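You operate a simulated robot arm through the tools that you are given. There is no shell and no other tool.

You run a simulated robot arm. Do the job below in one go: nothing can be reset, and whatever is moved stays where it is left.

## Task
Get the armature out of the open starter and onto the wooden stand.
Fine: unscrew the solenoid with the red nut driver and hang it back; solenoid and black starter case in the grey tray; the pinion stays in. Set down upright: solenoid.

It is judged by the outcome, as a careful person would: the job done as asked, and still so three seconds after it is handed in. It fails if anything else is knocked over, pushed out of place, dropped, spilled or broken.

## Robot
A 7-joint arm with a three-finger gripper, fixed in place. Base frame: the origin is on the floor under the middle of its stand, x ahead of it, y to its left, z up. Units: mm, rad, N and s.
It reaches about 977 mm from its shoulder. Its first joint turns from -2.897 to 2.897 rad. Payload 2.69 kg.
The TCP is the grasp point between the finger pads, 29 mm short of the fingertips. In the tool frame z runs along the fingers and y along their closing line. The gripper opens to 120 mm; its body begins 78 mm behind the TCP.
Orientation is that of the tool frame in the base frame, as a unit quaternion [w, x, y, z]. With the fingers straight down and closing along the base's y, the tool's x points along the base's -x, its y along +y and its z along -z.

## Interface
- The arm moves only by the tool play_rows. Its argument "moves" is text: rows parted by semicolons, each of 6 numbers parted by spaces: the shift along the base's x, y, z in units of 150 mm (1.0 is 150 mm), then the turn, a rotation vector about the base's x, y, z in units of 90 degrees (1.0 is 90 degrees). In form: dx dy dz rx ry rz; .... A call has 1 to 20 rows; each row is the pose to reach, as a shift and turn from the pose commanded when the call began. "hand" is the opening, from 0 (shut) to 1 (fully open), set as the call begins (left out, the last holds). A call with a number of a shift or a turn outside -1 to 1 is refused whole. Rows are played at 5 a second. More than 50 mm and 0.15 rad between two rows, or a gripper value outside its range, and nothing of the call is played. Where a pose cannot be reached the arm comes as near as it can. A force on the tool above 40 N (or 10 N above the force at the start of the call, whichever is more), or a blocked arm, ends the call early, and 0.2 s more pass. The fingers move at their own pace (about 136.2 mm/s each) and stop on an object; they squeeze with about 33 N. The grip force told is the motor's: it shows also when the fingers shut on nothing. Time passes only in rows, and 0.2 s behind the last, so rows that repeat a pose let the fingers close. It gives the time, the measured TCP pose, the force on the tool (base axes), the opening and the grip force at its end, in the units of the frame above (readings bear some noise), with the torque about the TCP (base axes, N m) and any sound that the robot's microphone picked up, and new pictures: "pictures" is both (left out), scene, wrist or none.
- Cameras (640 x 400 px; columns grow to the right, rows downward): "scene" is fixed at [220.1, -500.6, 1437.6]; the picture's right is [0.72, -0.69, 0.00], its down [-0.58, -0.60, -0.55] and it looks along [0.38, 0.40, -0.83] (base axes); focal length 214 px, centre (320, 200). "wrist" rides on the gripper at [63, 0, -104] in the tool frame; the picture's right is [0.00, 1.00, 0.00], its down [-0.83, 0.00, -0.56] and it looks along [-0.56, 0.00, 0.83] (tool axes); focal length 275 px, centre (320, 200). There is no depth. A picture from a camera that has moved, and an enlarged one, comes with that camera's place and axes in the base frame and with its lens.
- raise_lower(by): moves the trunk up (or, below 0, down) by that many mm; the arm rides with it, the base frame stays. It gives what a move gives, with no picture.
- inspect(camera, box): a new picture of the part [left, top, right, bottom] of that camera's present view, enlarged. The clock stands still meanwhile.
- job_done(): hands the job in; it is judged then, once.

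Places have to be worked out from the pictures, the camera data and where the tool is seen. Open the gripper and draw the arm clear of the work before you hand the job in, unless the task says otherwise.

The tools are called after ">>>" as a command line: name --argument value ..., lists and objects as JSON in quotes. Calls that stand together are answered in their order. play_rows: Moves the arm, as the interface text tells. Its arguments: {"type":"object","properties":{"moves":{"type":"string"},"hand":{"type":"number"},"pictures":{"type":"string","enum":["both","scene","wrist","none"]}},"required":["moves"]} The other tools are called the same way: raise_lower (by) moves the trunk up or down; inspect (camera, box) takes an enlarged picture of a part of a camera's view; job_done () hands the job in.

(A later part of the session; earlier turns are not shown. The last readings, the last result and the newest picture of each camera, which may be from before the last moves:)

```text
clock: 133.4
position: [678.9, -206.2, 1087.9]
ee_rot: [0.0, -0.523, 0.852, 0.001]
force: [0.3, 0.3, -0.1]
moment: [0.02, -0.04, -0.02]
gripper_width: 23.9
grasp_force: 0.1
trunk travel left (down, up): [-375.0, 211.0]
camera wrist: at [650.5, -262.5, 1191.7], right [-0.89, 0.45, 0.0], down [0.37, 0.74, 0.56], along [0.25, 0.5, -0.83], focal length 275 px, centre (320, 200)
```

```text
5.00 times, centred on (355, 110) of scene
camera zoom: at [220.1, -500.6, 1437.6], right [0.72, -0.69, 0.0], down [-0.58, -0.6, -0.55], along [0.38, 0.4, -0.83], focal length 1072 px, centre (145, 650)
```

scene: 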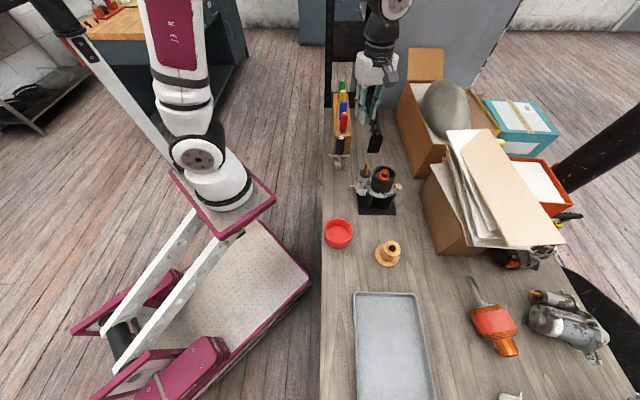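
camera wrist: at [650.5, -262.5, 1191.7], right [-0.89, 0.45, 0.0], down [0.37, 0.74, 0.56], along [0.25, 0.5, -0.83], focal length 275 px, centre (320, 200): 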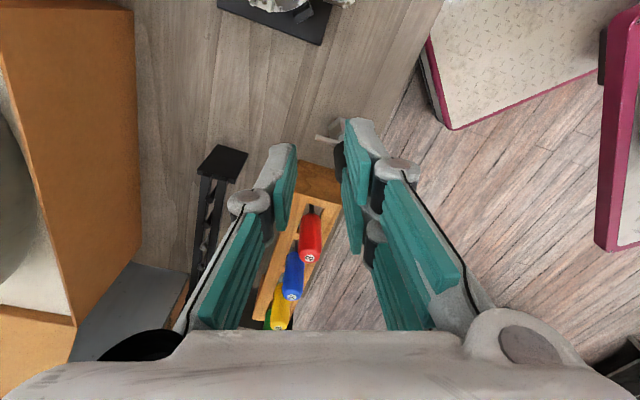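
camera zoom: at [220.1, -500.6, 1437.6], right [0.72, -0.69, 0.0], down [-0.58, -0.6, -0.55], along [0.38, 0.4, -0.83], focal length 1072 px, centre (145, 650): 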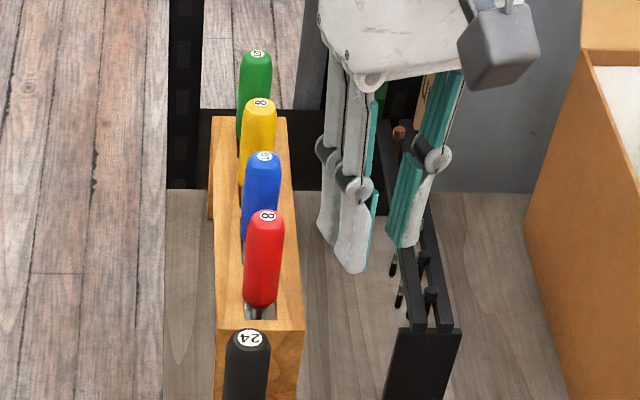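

All five drivers stand as before. I move above the loose bolt with the fingers narrowed, staying above the solenoid's terminals.

>>> play_rows --moves "-0.1 -0.12 0 0 0 0; -0.2 -0.25 -0.05 0 0 0; -0.3 -0.38 -0.12 0 0 0; -0.4 -0.51 -0.2 0 0 0; -0.5 -0.64 -0.3 0 0 0; -0.545 -0.695 -0.4 0 0 0; -0.545 -0.695 -0.4 0 0 0" --hand 0.2 --pictures "both"

>>> inspect --camera "wrist" --box '[240, 60, 400, 180]'

>>> inspect --camera "scene" --box '[340, 140, 420, 210]'

```text
clock: 135.0
position: [595.8, -309.5, 1027.7]
ee_rot: [0.0, -0.523, 0.852, -0.001]
force: [-0.3, 0.1, 0.1]
moment: [0.0, 0.01, 0.01]
gripper_width: 24.1
grasp_force: 0.0
trunk travel left (down, up): [-375.0, 211.0]
camera wrist: at [567.4, -365.0, 1132.1], right [-0.89, 0.45, 0.0], down [0.37, 0.74, 0.56], along [0.25, 0.5, -0.83], focal length 275 px, centre (320, 200)
```

scene: 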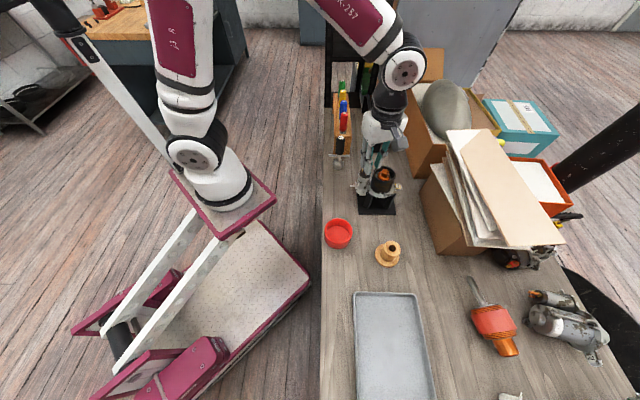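
wrist: 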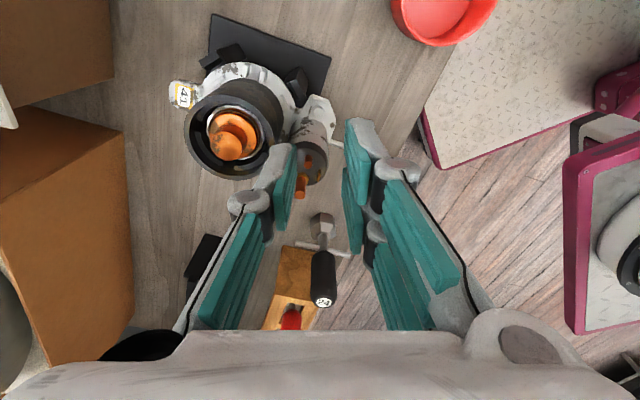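

```text
3.33 times, centred on (320, 120) of wrist
camera zoom: at [567.4, -365.0, 1132.1], right [-0.89, 0.45, 0.0], down [0.37, 0.74, 0.56], along [0.25, 0.5, -0.83], focal length 918 px, centre (320, 467)
```

zoom: 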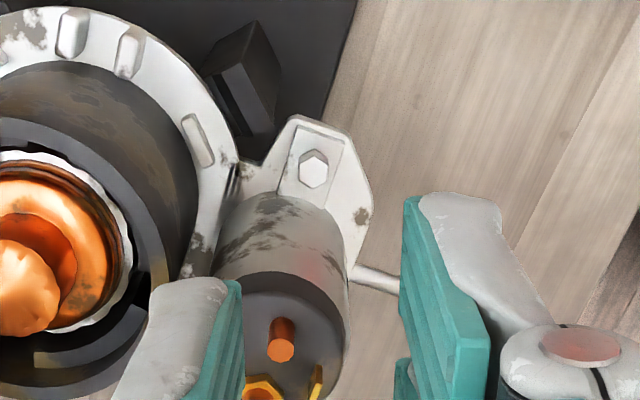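

```text
5.71 times, centred on (380, 175) of scene
camera zoom: at [220.1, -500.6, 1437.6], right [0.72, -0.69, 0.0], down [-0.58, -0.6, -0.55], along [0.38, 0.4, -0.83], focal length 1226 px, centre (-23, 343)
```

zoom: 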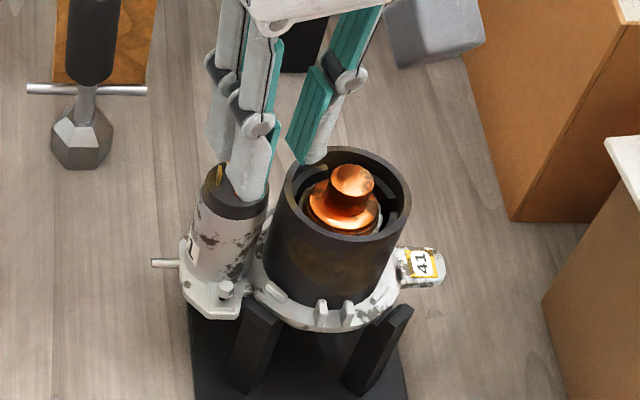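

The bolt lies at (600.7, -303.4) as expected. I tilt the hand 10° away from the case, narrow the fingers to 20 mm and lower part way beside the solenoid.

>>> play_rows --moves "-0.006 0.003 -0.05 -0.0168 -0.033 0; -0.012 0.006 -0.15 -0.0335 -0.066 0; -0.018 0.008 -0.25 -0.0503 -0.099 0; -0.018 0.008 -0.35 -0.0503 -0.099 0; -0.018 0.008 -0.42 -0.0503 -0.099 0; -0.018 0.008 -0.42 -0.0503 -0.099 0" --hand 0.167 --pictures "both"

>>> inspect --camera "wrist" --box '[240, 60, 400, 180]'

>>> inspect --camera "scene" --box '[350, 160, 400, 205]'

```text
clock: 136.4
position: [592.6, -306.7, 966.8]
ee_rot: [0.046, -0.521, 0.849, -0.075]
force: [-0.1, 0.0, 0.2]
moment: [0.01, 0.05, -0.02]
gripper_width: 20.2
grasp_force: 0.1
trunk travel left (down, up): [-375.0, 211.0]
camera wrist: at [547.7, -354.1, 1069.6], right [-0.88, 0.44, -0.17], down [0.29, 0.79, 0.55], along [0.38, 0.43, -0.82], focal length 275 px, centre (320, 200)
```

scene: 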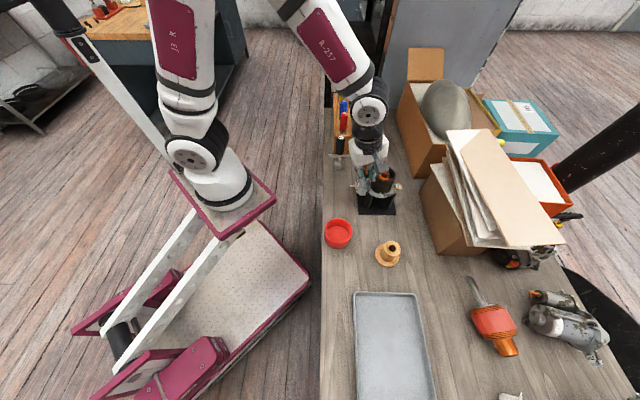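
wrist: 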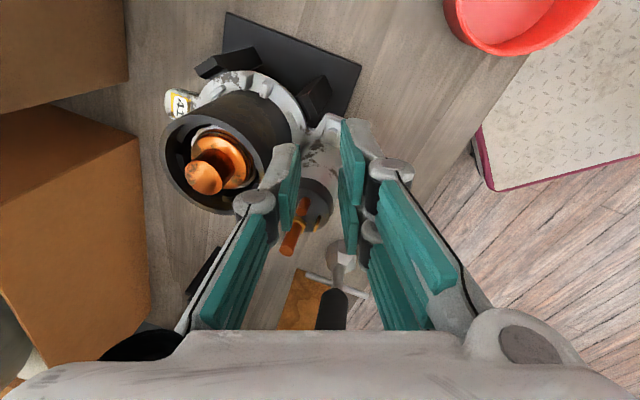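

```text
3.33 times, centred on (320, 120) of wrist
camera zoom: at [547.7, -354.1, 1069.6], right [-0.88, 0.44, -0.17], down [0.29, 0.79, 0.55], along [0.38, 0.43, -0.82], focal length 918 px, centre (320, 467)
```

zoom: 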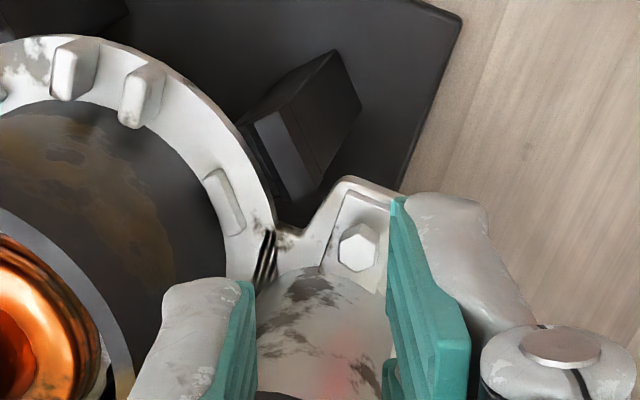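

```text
8.89 times, centred on (375, 182) of scene
camera zoom: at [220.1, -500.6, 1437.6], right [0.72, -0.69, 0.0], down [-0.58, -0.6, -0.55], along [0.38, 0.4, -0.83], focal length 1906 px, centre (-169, 356)
```

zoom: 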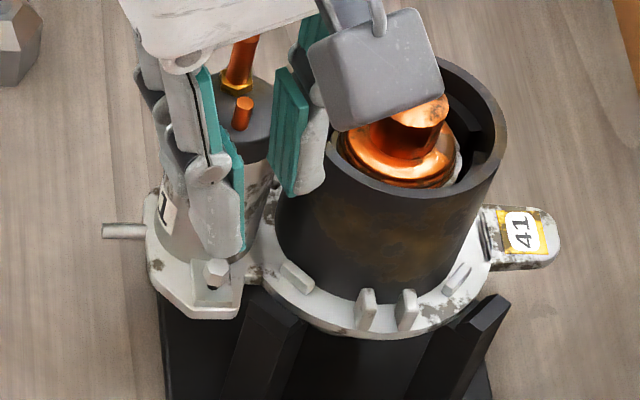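

The tilted fingers straddle the bolt with room to the solenoid and case. I shift (1.2, -2.0) mm and come down to about 12 mm above the head.

>>> play_rows --moves "0.008 -0.013 -0.05 0 0 0; 0.008 -0.013 -0.12 0 0 0; 0.008 -0.013 -0.2 0 0 0; 0.008 -0.013 -0.27 0 0 0; 0.008 -0.013 -0.32 0 0 0; 0.008 -0.013 -0.32 0 0 0" --hand 0.167 --pictures "wrist"

>>> inspect --camera "wrist" --box '[260, 80, 380, 170]'

>>> inspect --camera "scene" --box '[355, 165, 395, 200]'

```text
clock: 137.8
position: [594.3, -309.4, 918.8]
ee_rot: [0.046, -0.522, 0.849, -0.075]
force: [0.4, 0.4, -0.6]
moment: [0.03, 0.01, 0.03]
gripper_width: 20.1
grasp_force: 0.0
trunk travel left (down, up): [-375.0, 211.0]
camera wrist: at [549.3, -357.7, 1021.8], right [-0.88, 0.44, -0.17], down [0.29, 0.79, 0.55], along [0.38, 0.43, -0.82], focal length 275 px, centre (320, 200)
```

wrist: 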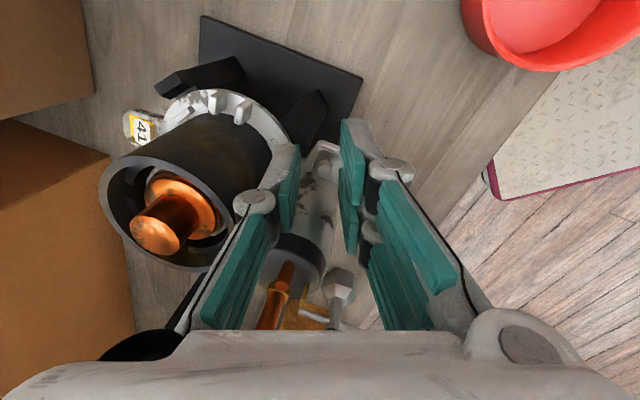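

```text
4.44 times, centred on (320, 125) of wrist
camera zoom: at [549.3, -357.7, 1021.8], right [-0.88, 0.44, -0.17], down [0.29, 0.79, 0.55], along [0.38, 0.43, -0.82], focal length 1224 px, centre (320, 533)
```

zoom: 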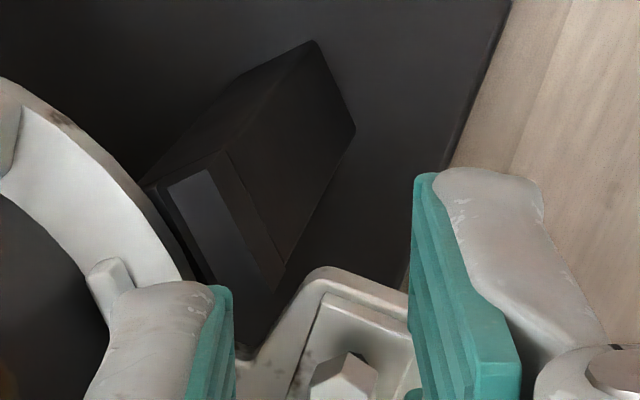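

```text
11.43 times, centred on (375, 182) of scene
camera zoom: at [220.1, -500.6, 1437.6], right [0.72, -0.69, 0.0], down [-0.58, -0.6, -0.55], along [0.38, 0.4, -0.83], focal length 2451 px, centre (-309, 400)
```

zoom: 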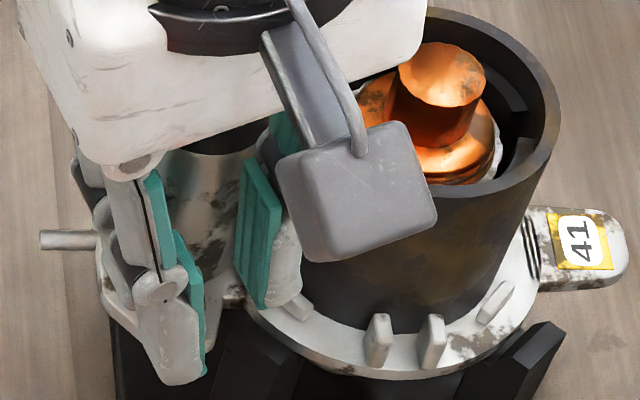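

The bolt lies centred between the pads. I lower another 12 mm and check.

>>> play_rows --moves "0 0 -0.03 0 0 0; 0 0 -0.06 0 0 0; 0 0 -0.08 0 0 0; 0 0 -0.08 0 0 0" --hand 0.167 --pictures "none"

>>> inspect --camera "wrist" --box '[270, 120, 380, 200]'

>>> inspect --camera "scene" --box '[355, 170, 390, 200]'

```text
clock: 138.8
position: [593.1, -309.3, 908.1]
ee_rot: [0.046, -0.522, 0.849, -0.073]
force: [-0.6, 0.2, 0.8]
moment: [-0.02, 0.0, -0.01]
gripper_width: 20.2
grasp_force: 0.0
trunk travel left (down, up): [-375.0, 211.0]
```

```text
5.00 times, centred on (325, 160) of wrist
camera zoom: at [549.4, -357.0, 1009.9], right [-0.88, 0.44, -0.17], down [0.29, 0.79, 0.55], along [0.38, 0.43, -0.82], focal length 1376 px, centre (295, 400)
```

zoom: 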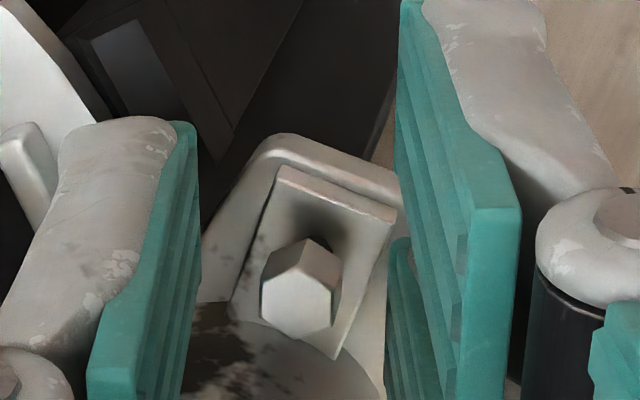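

```text
13.33 times, centred on (372, 185) of scene
camera zoom: at [220.1, -500.6, 1437.6], right [0.72, -0.69, 0.0], down [-0.58, -0.6, -0.55], along [0.38, 0.4, -0.83], focal length 2860 px, centre (-380, 400)
```

zoom: 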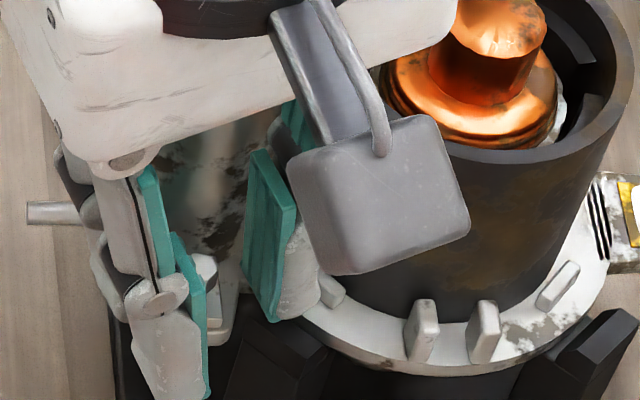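

Very clear: the bolt head sits midway between the pads. I lower the last 8 mm in small steps.

>>> play_rows --moves "0 0 -0.013 0 0 0; 0 0 -0.027 0 0 0; 0 0 -0.04 0 0 0; 0 0 -0.05 0 0 0; 0 0 -0.05 0 0 0" --hand 0.167 --pictures "none"

>>> inspect --camera "wrist" --box '[270, 120, 380, 200]'

>>> inspect --camera "scene" --box '[355, 170, 390, 200]'

```text
clock: 140.0
position: [593.4, -309.9, 900.5]
ee_rot: [0.045, -0.521, 0.849, -0.074]
force: [-4.3, 1.1, 10.5]
moment: [0.04, 0.07, -0.01]
gripper_width: 24.5
grasp_force: 1.1
trunk travel left (down, up): [-375.0, 211.0]
```

```text
5.00 times, centred on (325, 160) of wrist
camera zoom: at [549.0, -357.6, 1002.8], right [-0.88, 0.44, -0.17], down [0.29, 0.79, 0.55], along [0.38, 0.43, -0.82], focal length 1376 px, centre (295, 400)
```

zoom: 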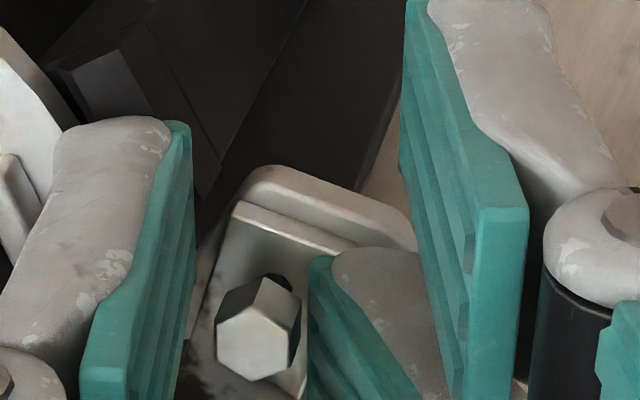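

```text
13.33 times, centred on (372, 185) of scene
camera zoom: at [220.1, -500.6, 1437.6], right [0.72, -0.69, 0.0], down [-0.58, -0.6, -0.55], along [0.38, 0.4, -0.83], focal length 2860 px, centre (-380, 400)
```

zoom: 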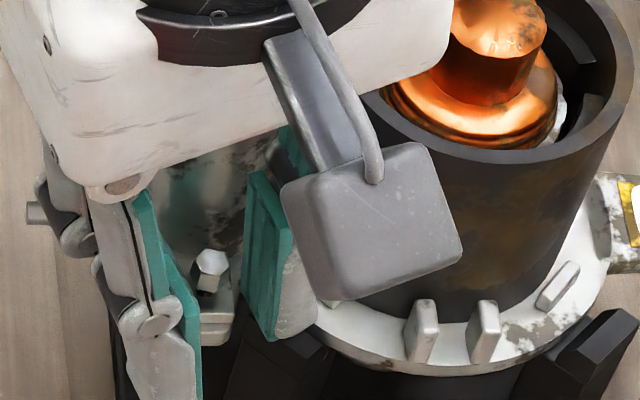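

Something under the finger next to the solenoid gave 10 N and pushed that finger inward. I look closely before doing anything.

>>> inspect --camera "scene" --box '[362, 182, 380, 198]'

>>> inspect --camera "wrist" --box '[230, 100, 430, 240]'

```text
16.00 times, centred on (371, 190) of scene
camera zoom: at [220.1, -500.6, 1437.6], right [0.72, -0.69, 0.0], down [-0.58, -0.6, -0.55], along [0.38, 0.4, -0.83], focal length 3432 px, centre (-496, 360)
```

zoom: 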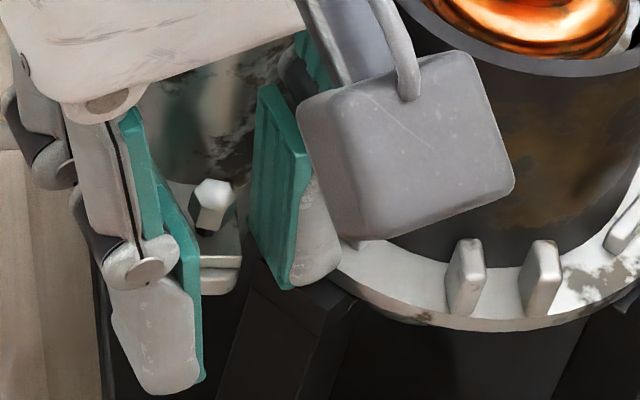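

```text
2.86 times, centred on (330, 170) of wrist
camera zoom: at [549.0, -357.6, 1002.8], right [-0.88, 0.44, -0.17], down [0.29, 0.79, 0.55], along [0.38, 0.43, -0.82], focal length 786 px, centre (291, 286)
```

zoom: 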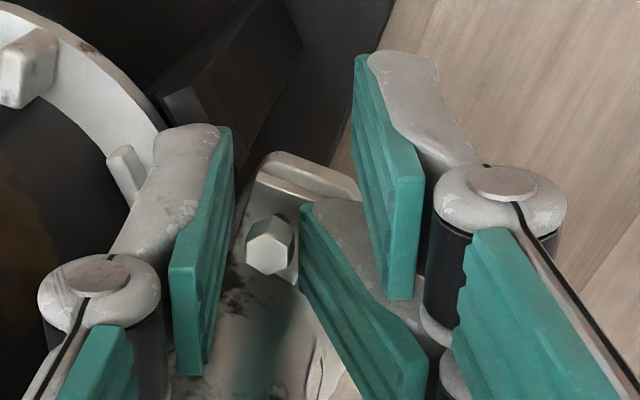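

The solenoid has swivelled about 3 mm with its bolt, so the bolt no longer holds it to the housing. I ease up 3 mm to unload the finger and look again.

>>> play_rows --moves "0 0 0.01 0 0 0; 0 0 0.02 0 0 0; 0 0 0.02 0 0 0" --hand 0.167 --pictures "none"

>>> inspect --camera "scene" --box '[362, 182, 380, 198]'

>>> inspect --camera "wrist" --box '[230, 100, 430, 240]'

```text
clock: 140.8
position: [596.1, -309.9, 904.0]
ee_rot: [0.045, -0.521, 0.849, -0.074]
force: [0.7, 0.1, 0.0]
moment: [0.02, -0.02, 0.03]
gripper_width: 20.1
grasp_force: 0.0
trunk travel left (down, up): [-375.0, 211.0]
```

```text
16.00 times, centred on (371, 190) of scene
camera zoom: at [220.1, -500.6, 1437.6], right [0.72, -0.69, 0.0], down [-0.58, -0.6, -0.55], along [0.38, 0.4, -0.83], focal length 3432 px, centre (-496, 360)
```

zoom: 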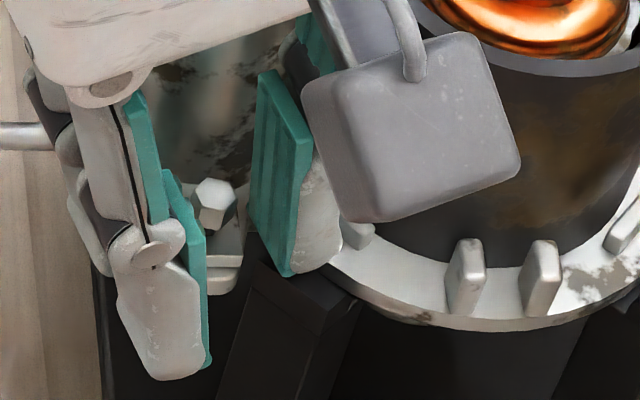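

```text
2.86 times, centred on (330, 170) of wrist
camera zoom: at [550.0, -357.0, 1005.9], right [-0.88, 0.44, -0.17], down [0.29, 0.79, 0.55], along [0.38, 0.43, -0.82], focal length 786 px, centre (291, 286)
```

zoom: 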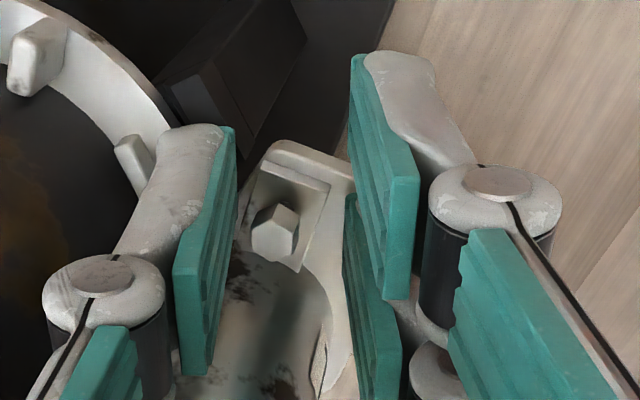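

The finger sprang back and the bolt now sits about 3.6 mm toward the thumb. I recentre on it, narrow to 16 mm and lower 2 mm.

>>> play_rows --moves "0.011 -0.006 0 0 0 0; 0.021 -0.011 0 0 0 0; 0.021 -0.011 -0.007 0 0 0; 0.021 -0.011 -0.013 0 0 0; 0.021 -0.011 -0.013 0 0 0" --hand 0.135 --pictures "none"

>>> inspect --camera "scene" --box '[362, 182, 380, 198]'

>>> inspect --camera "wrist" --box '[270, 120, 380, 200]'

```text
clock: 142.0
position: [596.6, -312.2, 901.8]
ee_rot: [0.046, -0.521, 0.849, -0.075]
force: [-5.5, 0.6, 19.7]
moment: [0.14, 0.12, 0.04]
gripper_width: 16.7
grasp_force: 0.0
trunk travel left (down, up): [-375.0, 211.0]
```

```text
16.00 times, centred on (371, 190) of scene
camera zoom: at [220.1, -500.6, 1437.6], right [0.72, -0.69, 0.0], down [-0.58, -0.6, -0.55], along [0.38, 0.4, -0.83], focal length 3432 px, centre (-496, 360)
```

zoom: 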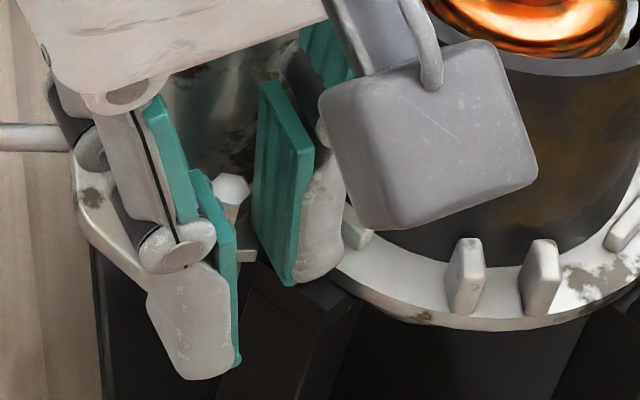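

```text
5.00 times, centred on (325, 160) of wrist
camera zoom: at [552.2, -359.2, 1004.1], right [-0.88, 0.44, -0.18], down [0.29, 0.79, 0.55], along [0.38, 0.43, -0.82], focal length 1376 px, centre (295, 400)
```

zoom: 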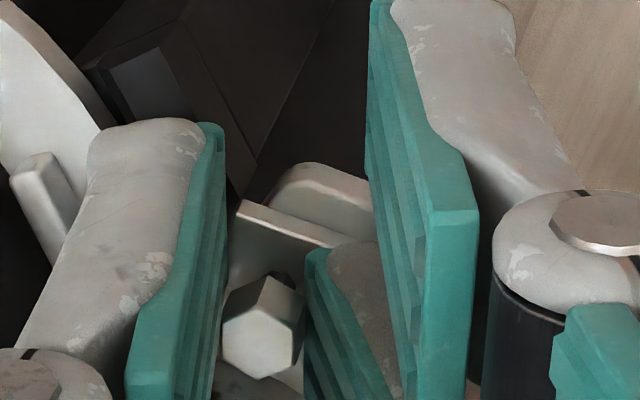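

The finger beside the pad touches its top (20 N) and the head is nearly between the pads. I ease up 1.5 mm and close on the bolt head.

>>> play_rows --moves "0 0 0.01 0 0 0; 0 0 0.01 0 0 0; 0 0 0.01 0 0 0; 0 0 0.01 0 0 0; 0 0 0.01 0 0 0" --hand 0 --pictures "none"

>>> inspect --camera "scene" --box '[362, 182, 380, 198]'

>>> inspect --camera "wrist" --box '[270, 120, 380, 200]'

```text
clock: 143.2
position: [597.3, -311.4, 903.2]
ee_rot: [0.046, -0.521, 0.849, -0.075]
force: [3.5, -4.8, 13.3]
moment: [0.38, -0.25, -0.18]
gripper_width: 6.6
grasp_force: 33.2
trunk travel left (down, up): [-375.0, 211.0]
```

```text
16.00 times, centred on (371, 190) of scene
camera zoom: at [220.1, -500.6, 1437.6], right [0.72, -0.69, 0.0], down [-0.58, -0.6, -0.55], along [0.38, 0.4, -0.83], focal length 3432 px, centre (-496, 360)
```

zoom: 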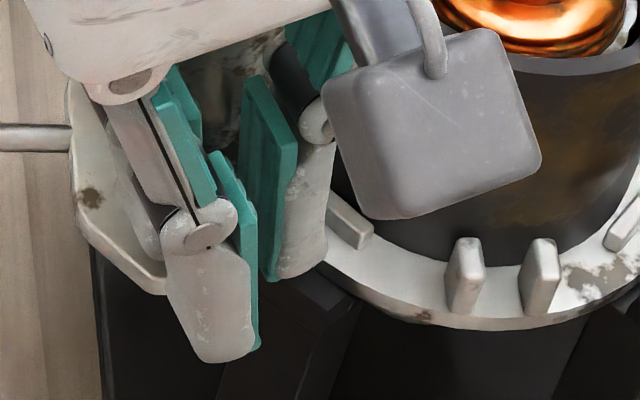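

```text
5.00 times, centred on (325, 160) of wrist
camera zoom: at [553.1, -358.7, 1005.6], right [-0.88, 0.44, -0.17], down [0.29, 0.79, 0.55], along [0.38, 0.43, -0.82], focal length 1376 px, centre (295, 400)
```

zoom: 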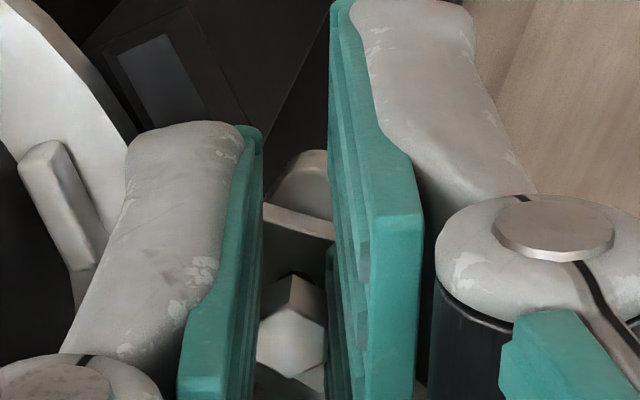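

The pads closed on the head. I lift straight up slowly, 12 mm, to see whether the bolt comes along.

>>> play_rows --moves "0 0 0.02 0 0 0; 0 0 0.04 0 0 0; 0 0 0.06 0 0 0; 0 0 0.08 0 0 0; 0 0 0.08 0 0 0" --hand 0 --pictures "none"

>>> inspect --camera "scene" --box '[358, 178, 384, 202]'

>>> inspect --camera "wrist" --box '[270, 120, 380, 200]'

```text
clock: 144.4
position: [597.4, -312.9, 914.8]
ee_rot: [0.046, -0.521, 0.849, -0.074]
force: [0.5, 0.2, -0.5]
moment: [-0.02, 0.0, 0.04]
gripper_width: 0.0
grasp_force: 27.9
trunk travel left (down, up): [-375.0, 211.0]
```

```text
16.00 times, centred on (371, 190) of scene
camera zoom: at [220.1, -500.6, 1437.6], right [0.72, -0.69, 0.0], down [-0.58, -0.6, -0.55], along [0.38, 0.4, -0.83], focal length 3432 px, centre (-496, 360)
```

zoom: 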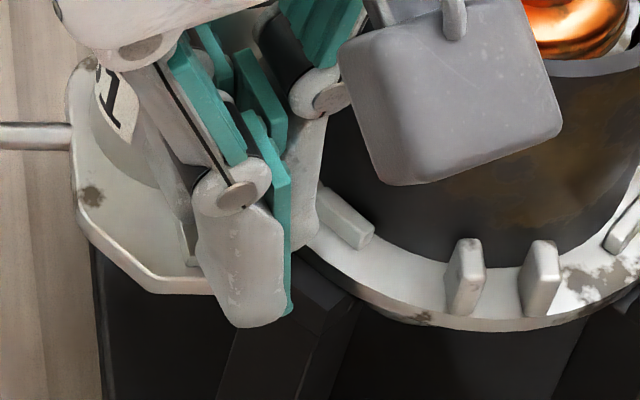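

```text
5.00 times, centred on (325, 160) of wrist
camera zoom: at [551.5, -360.0, 1017.4], right [-0.88, 0.44, -0.17], down [0.29, 0.79, 0.55], along [0.38, 0.43, -0.82], focal length 1376 px, centre (295, 400)
```

zoom: 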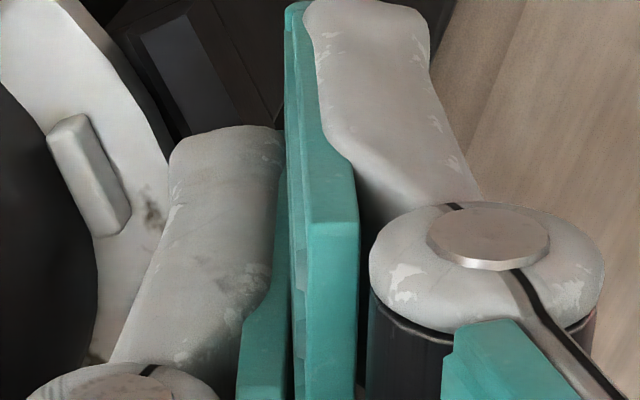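

The bolt slipped out as I lifted (the fingers shut to 0). I open slightly and raise 60 mm to see where the bolt is.

>>> play_rows --moves "0 0 0.05 0 0 0; 0 0 0.1 0 0 0; 0 0 0.2 0 0 0; 0 0 0.3 0 0 0; 0 0 0.4 0 0 0; 0 0 0.4 0 0 0" --hand 0.1 --pictures "both"

>>> inspect --camera "scene" --box '[350, 165, 400, 205]'

>>> inspect --camera "wrist" --box '[240, 60, 400, 180]'

```text
clock: 145.8
position: [596.5, -311.7, 975.3]
ee_rot: [0.046, -0.521, 0.849, -0.074]
force: [-0.1, 0.8, 0.2]
moment: [0.01, -0.02, 0.01]
gripper_width: 12.0
grasp_force: 0.0
trunk travel left (down, up): [-375.0, 211.0]
camera wrist: at [551.3, -358.7, 1077.6], right [-0.88, 0.44, -0.17], down [0.29, 0.79, 0.55], along [0.38, 0.43, -0.82], focal length 275 px, centre (320, 200)
```

scene: 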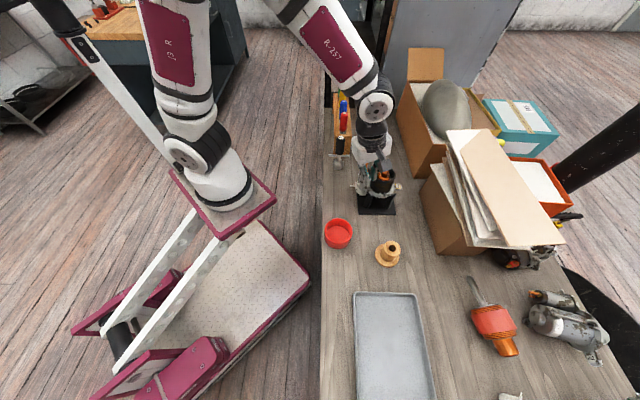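
wrist: 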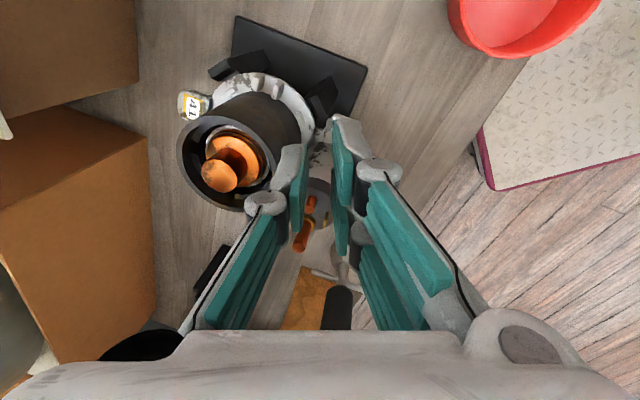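

```text
10.00 times, centred on (375, 185) of scene
camera zoom: at [220.1, -500.6, 1437.6], right [0.72, -0.69, 0.0], down [-0.58, -0.6, -0.55], along [0.38, 0.4, -0.83], focal length 2145 px, centre (-230, 350)
```

zoom: 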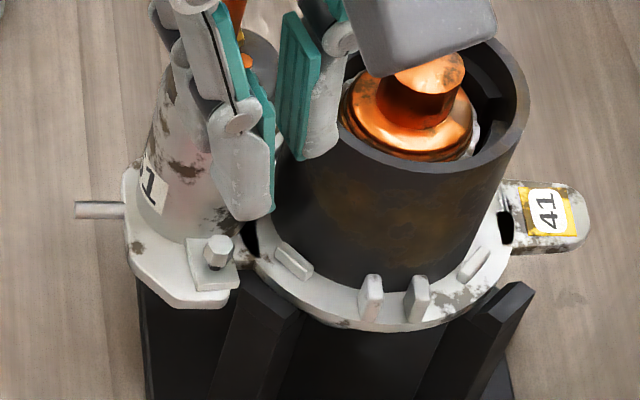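

```text
3.33 times, centred on (320, 120) of wrist
camera zoom: at [551.3, -358.7, 1077.6], right [-0.88, 0.44, -0.17], down [0.29, 0.79, 0.55], along [0.38, 0.43, -0.82], focal length 918 px, centre (320, 467)
```

zoom: 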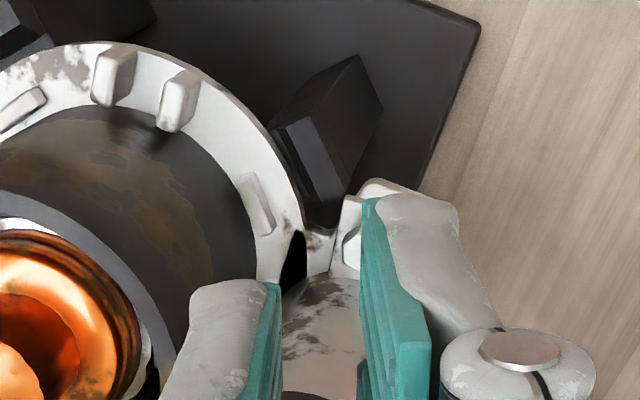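

The bolt stands free in the solenoid's ear, which has swivelled about 9° off its seat. There is too little room beside the case to pinch it here, so I will lift the solenoid out first with the bolt resting in its ear. I raise and level the hand.

>>> play_rows --moves "0 0 0.15 0 0 0; 0 0 0.3 0.0168 0.033 0; 0 0 0.45 0.0335 0.066 0; 0 0 0.55 0.0503 0.099 0; 0 0 0.55 0.0503 0.099 0" --hand 0.6 --pictures "none"

>>> play_rows --moves "0.02 0.02 0 0 0 -0.09; 0.04 0.04 0 0 0 -0.18; 0.06 0.06 0 0 0 -0.27; 0.08 0.08 0 0 0 -0.36; 0.1 0.1 0 0 0 -0.45; 0.12 0.12 0 0 0 -0.54; 0.14 0.14 0 0 0 -0.63; 0.16 0.16 0 0 0 -0.72; 0.165 0.18 0 0 0 -0.81; 0.165 0.2 0 0 0 -0.9; 0.165 0.2 0 0 0 -0.99" --hand 0.6 --pictures "none"

>>> play_rows --moves "0 0 0 0 0 -0.09; 0 0 0 0 0 -0.18; 0 0 0 0 0 -0.21; 0 0 0 0 0 -0.21" --hand 0.6 --pictures "both"

>>> inspect --camera "wrist" --box '[240, 60, 400, 180]'

>>> inspect --camera "scene" --box '[350, 160, 400, 205]'

```text
clock: 147.0
position: [598.8, -310.2, 1059.1]
ee_rot: [0.0, -0.524, 0.852, 0.0]
force: [-0.9, -0.2, 0.5]
moment: [0.02, 0.01, 0.01]
gripper_width: 71.9
grasp_force: 0.1
trunk travel left (down, up): [-375.0, 211.0]
```

```text
clock: 149.4
position: [622.0, -281.3, 1057.1]
ee_rot: [0.0, 0.227, 0.974, 0.0]
force: [0.5, 0.6, -0.1]
moment: [-0.03, -0.03, -0.02]
gripper_width: 72.0
grasp_force: 0.0
trunk travel left (down, up): [-375.0, 211.0]
```

```text
clock: 150.4
position: [621.9, -282.7, 1057.3]
ee_rot: [-0.001, 0.383, 0.924, -0.001]
force: [-0.8, 0.4, 0.0]
moment: [0.0, 0.01, -0.04]
gripper_width: 71.9
grasp_force: 0.1
trunk travel left (down, up): [-375.0, 211.0]
camera wrist: at [576.3, -237.3, 1160.8], right [0.7, 0.71, 0.0], down [0.59, -0.59, 0.56], along [0.39, -0.39, -0.83], focal length 275 px, centre (320, 200)
```

scene: 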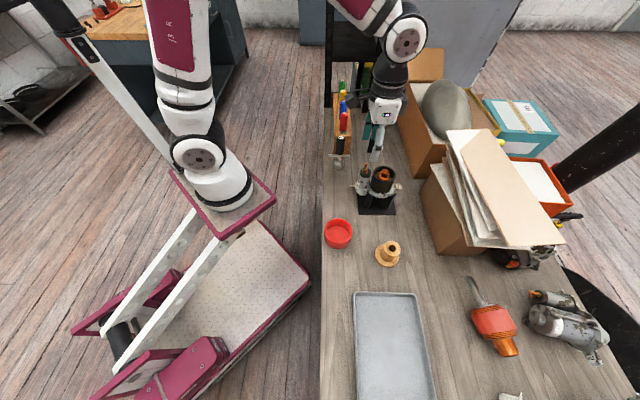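
wrist: 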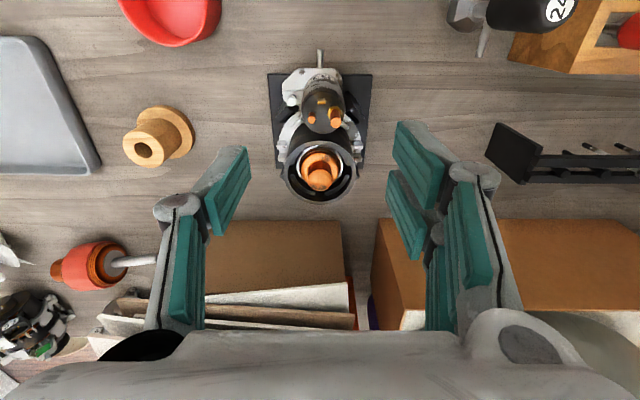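

```text
3.33 times, centred on (320, 120) of wrist
camera zoom: at [576.3, -237.3, 1160.8], right [0.7, 0.71, 0.0], down [0.59, -0.59, 0.56], along [0.39, -0.39, -0.83], focal length 918 px, centre (320, 467)
```

zoom: 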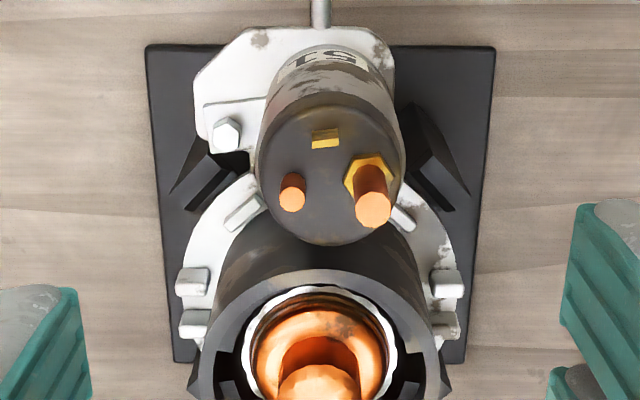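

```text
8.89 times, centred on (375, 182) of scene
camera zoom: at [220.1, -500.6, 1437.6], right [0.72, -0.69, 0.0], down [-0.58, -0.6, -0.55], along [0.38, 0.4, -0.83], focal length 1906 px, centre (-169, 356)
```

zoom: 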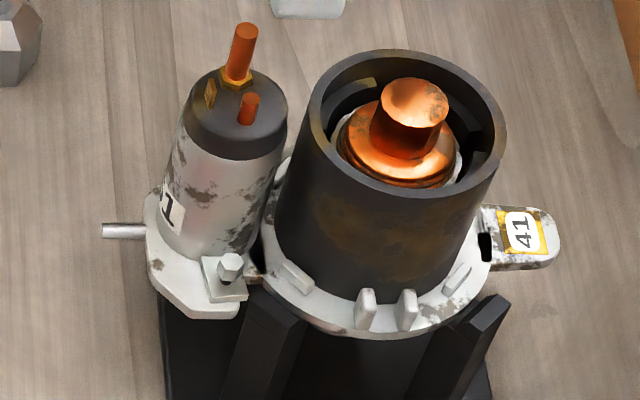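

The solenoid's axis is at about (622, -280). I centre on it and lower with the fingers open on its ±e2 sides, tips staying above the bolt head.

>>> play_rows --moves "0.002 0.018 0 0 0 0; 0.002 0.018 -0.15 0 0 0; 0.002 0.018 -0.3 0 0 0; 0.002 0.018 -0.45 0 0 0; 0.002 0.018 -0.6 0 0 0; 0.002 0.018 -0.7 0 0 0; 0.002 0.018 -0.7 0 0 0" --hand 0.6 --pictures "both"

>>> inspect --camera "wrist" --box '[200, 80, 450, 260]'

>>> inspect --camera "scene" --box '[350, 150, 410, 205]'

```text
clock: 152.0
position: [621.5, -276.7, 951.9]
ee_rot: [0.001, 0.382, 0.924, 0.0]
force: [0.1, 0.0, 0.8]
moment: [-0.01, 0.03, 0.01]
gripper_width: 72.3
grasp_force: 0.0
trunk travel left (down, up): [-375.0, 211.0]
camera wrist: at [576.7, -232.7, 1055.4], right [0.7, 0.71, 0.0], down [0.59, -0.58, 0.56], along [0.4, -0.39, -0.83], focal length 275 px, centre (320, 200)
```

scene: 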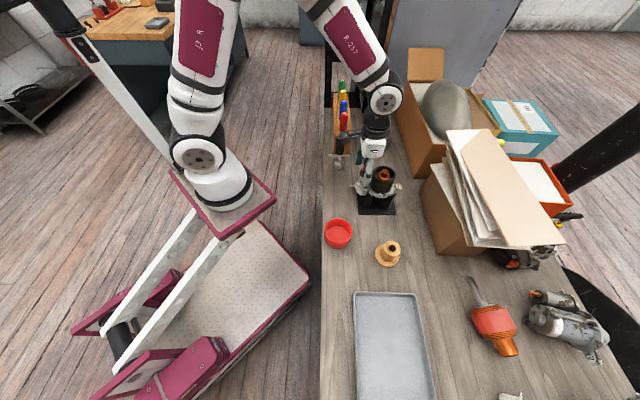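
wrist: 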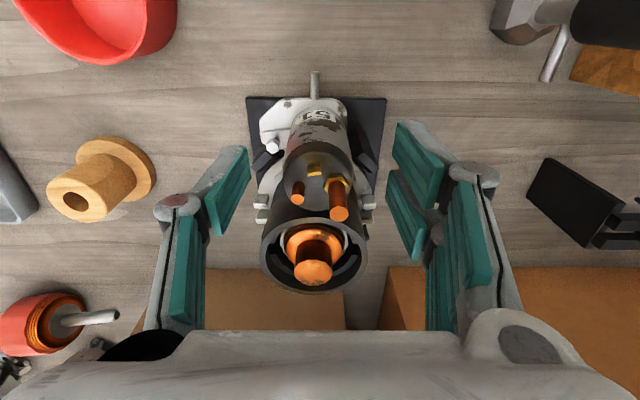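

```text
2.22 times, centred on (325, 170) of wrist
camera zoom: at [576.7, -232.7, 1055.4], right [0.7, 0.71, 0.0], down [0.59, -0.58, 0.56], along [0.4, -0.39, -0.83], focal length 612 px, centre (309, 267)
```

zoom: 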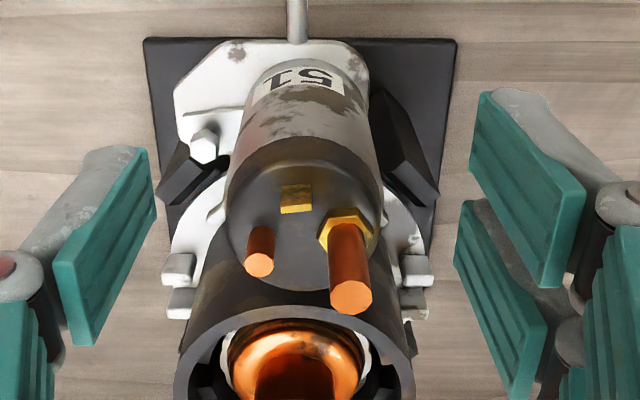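

```text
7.27 times, centred on (380, 178) of scene
camera zoom: at [220.1, -500.6, 1437.6], right [0.72, -0.69, 0.0], down [-0.58, -0.6, -0.55], along [0.38, 0.4, -0.83], focal length 1560 px, centre (-116, 364)
```

zoom: 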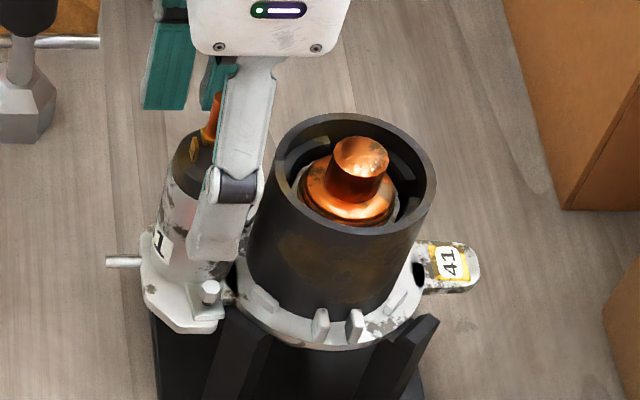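

The solenoid is centred between the pads to about a millimetre. I lower the last 30 mm.

>>> play_rows --moves "-0.005 -0.005 -0.05 0 0 0; -0.005 -0.005 -0.1 0 0 0; -0.005 -0.005 -0.15 0 0 0; -0.005 -0.005 -0.2 0 0 0; -0.005 -0.005 -0.2 0 0 0" --hand 0.6 --pictures "none"

>>> inspect --camera "wrist" --box '[200, 80, 450, 260]'

>>> inspect --camera "scene" --box '[350, 160, 400, 205]'

```text
clock: 153.2
position: [620.3, -280.2, 922.6]
ee_rot: [0.0, 0.383, 0.924, 0.0]
force: [-0.5, -0.5, 0.1]
moment: [-0.05, 0.06, 0.04]
gripper_width: 72.0
grasp_force: 0.1
trunk travel left (down, up): [-375.0, 211.0]
```

```text
2.22 times, centred on (325, 170) of wrist
camera zoom: at [575.3, -234.8, 1026.4], right [0.7, 0.71, 0.0], down [0.59, -0.58, 0.56], along [0.4, -0.39, -0.83], focal length 612 px, centre (309, 267)
```

zoom: 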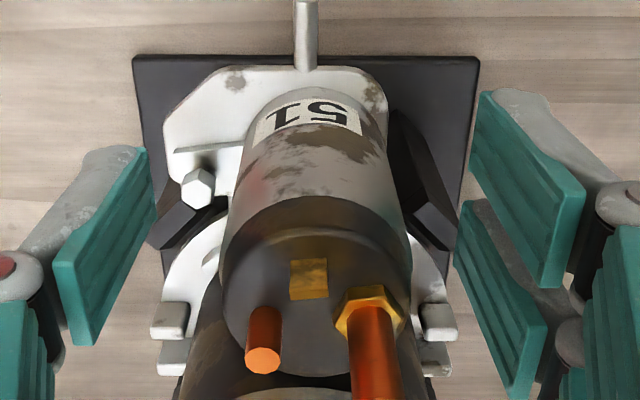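

```text
8.89 times, centred on (375, 182) of scene
camera zoom: at [220.1, -500.6, 1437.6], right [0.72, -0.69, 0.0], down [-0.58, -0.6, -0.55], along [0.38, 0.4, -0.83], focal length 1906 px, centre (-169, 356)
```

zoom: 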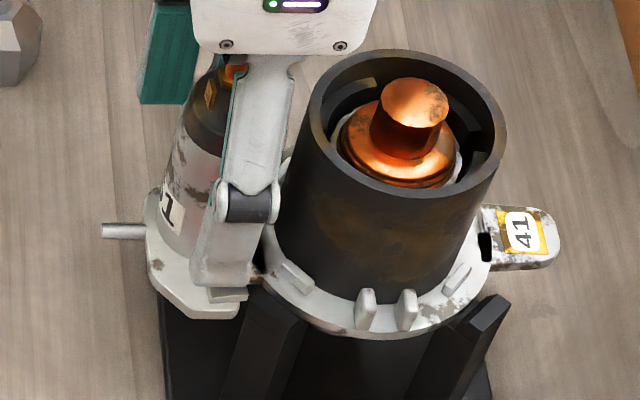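

The pads are level with the body and cap, above the bolt head. I close on the solenoid.

>>> play_rows --moves "0 0 0 0 0 0; 0 0 0 0 0 0; 0 0 0 0 0 0; 0 0 0 0 0 0; 0 0 0 0 0 0" --hand 0 --pictures "none"

>>> inspect --camera "wrist" --box '[200, 80, 450, 260]'

>>> inspect --camera "scene" --box '[350, 160, 400, 205]'

```text
clock: 154.4
position: [620.5, -280.0, 922.3]
ee_rot: [0.001, 0.382, 0.924, 0.0]
force: [1.9, 1.2, 0.6]
moment: [0.03, -0.02, 0.0]
gripper_width: 36.8
grasp_force: 32.8
trunk travel left (down, up): [-375.0, 211.0]
```

```text
2.22 times, centred on (325, 170) of wrist
camera zoom: at [575.4, -234.7, 1026.6], right [0.7, 0.71, 0.0], down [0.59, -0.58, 0.56], along [0.4, -0.39, -0.83], focal length 612 px, centre (309, 267)
```

zoom: 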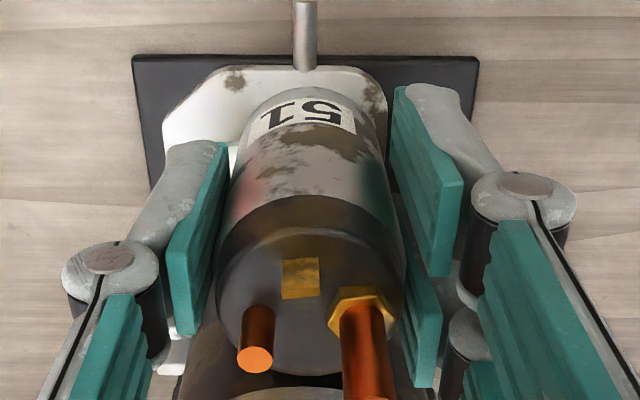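

```text
8.89 times, centred on (375, 182) of scene
camera zoom: at [220.1, -500.6, 1437.6], right [0.72, -0.69, 0.0], down [-0.58, -0.6, -0.55], along [0.38, 0.4, -0.83], focal length 1906 px, centre (-169, 356)
```

zoom: 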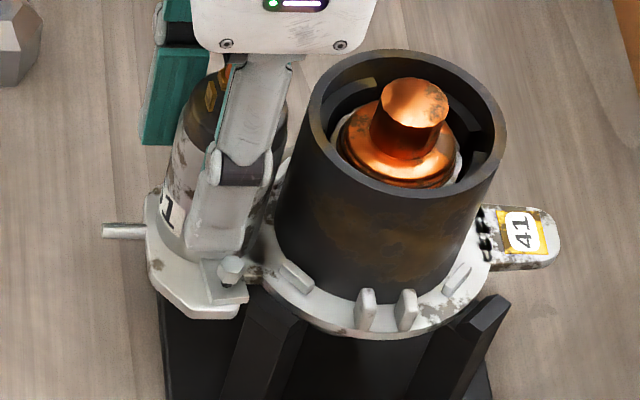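

The solenoid is held (36.8 mm, 33 N). I lift slowly by 12 mm and read the force to make sure nothing still holds it.

>>> play_rows --moves "0 0 0.015 0 0 0; 0 0 0.03 0 0 0; 0 0 0.05 0 0 0; 0 0 0.065 0 0 0; 0 0 0.08 0 0 0; 0 0 0.08 0 0 0" --hand 0 --pictures "none"

>>> inspect --camera "scene" --box '[350, 160, 400, 205]'

>>> inspect --camera "wrist" --box '[200, 80, 450, 260]'

```text
clock: 155.8
position: [621.9, -280.3, 936.2]
ee_rot: [0.0, 0.382, 0.924, 0.0]
force: [0.0, 0.5, -3.5]
moment: [0.03, 0.05, 0.01]
gripper_width: 36.7
grasp_force: 33.3
trunk travel left (down, up): [-375.0, 211.0]
```

```text
8.89 times, centred on (375, 182) of scene
camera zoom: at [220.1, -500.6, 1437.6], right [0.72, -0.69, 0.0], down [-0.58, -0.6, -0.55], along [0.38, 0.4, -0.83], focal length 1906 px, centre (-169, 356)
```

zoom: 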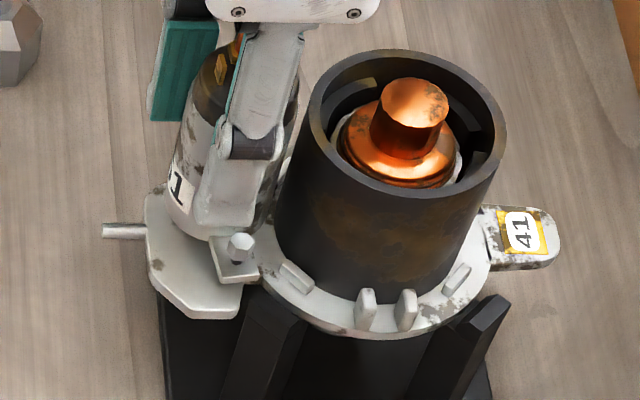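

```text
2.22 times, centred on (325, 170) of wrist
camera zoom: at [577.3, -235.0, 1038.9], right [0.7, 0.71, 0.0], down [0.59, -0.58, 0.56], along [0.4, -0.39, -0.83], focal length 612 px, centre (309, 267)
```

zoom: 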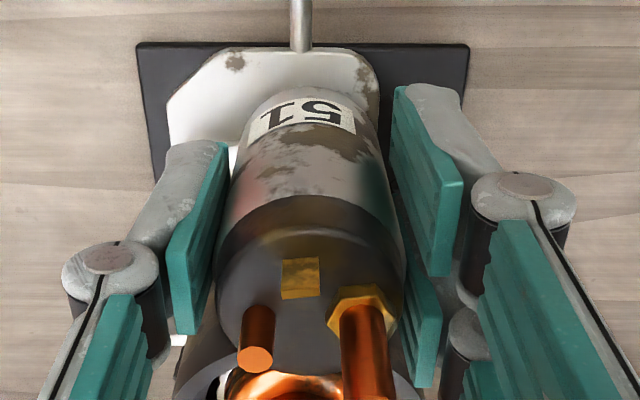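

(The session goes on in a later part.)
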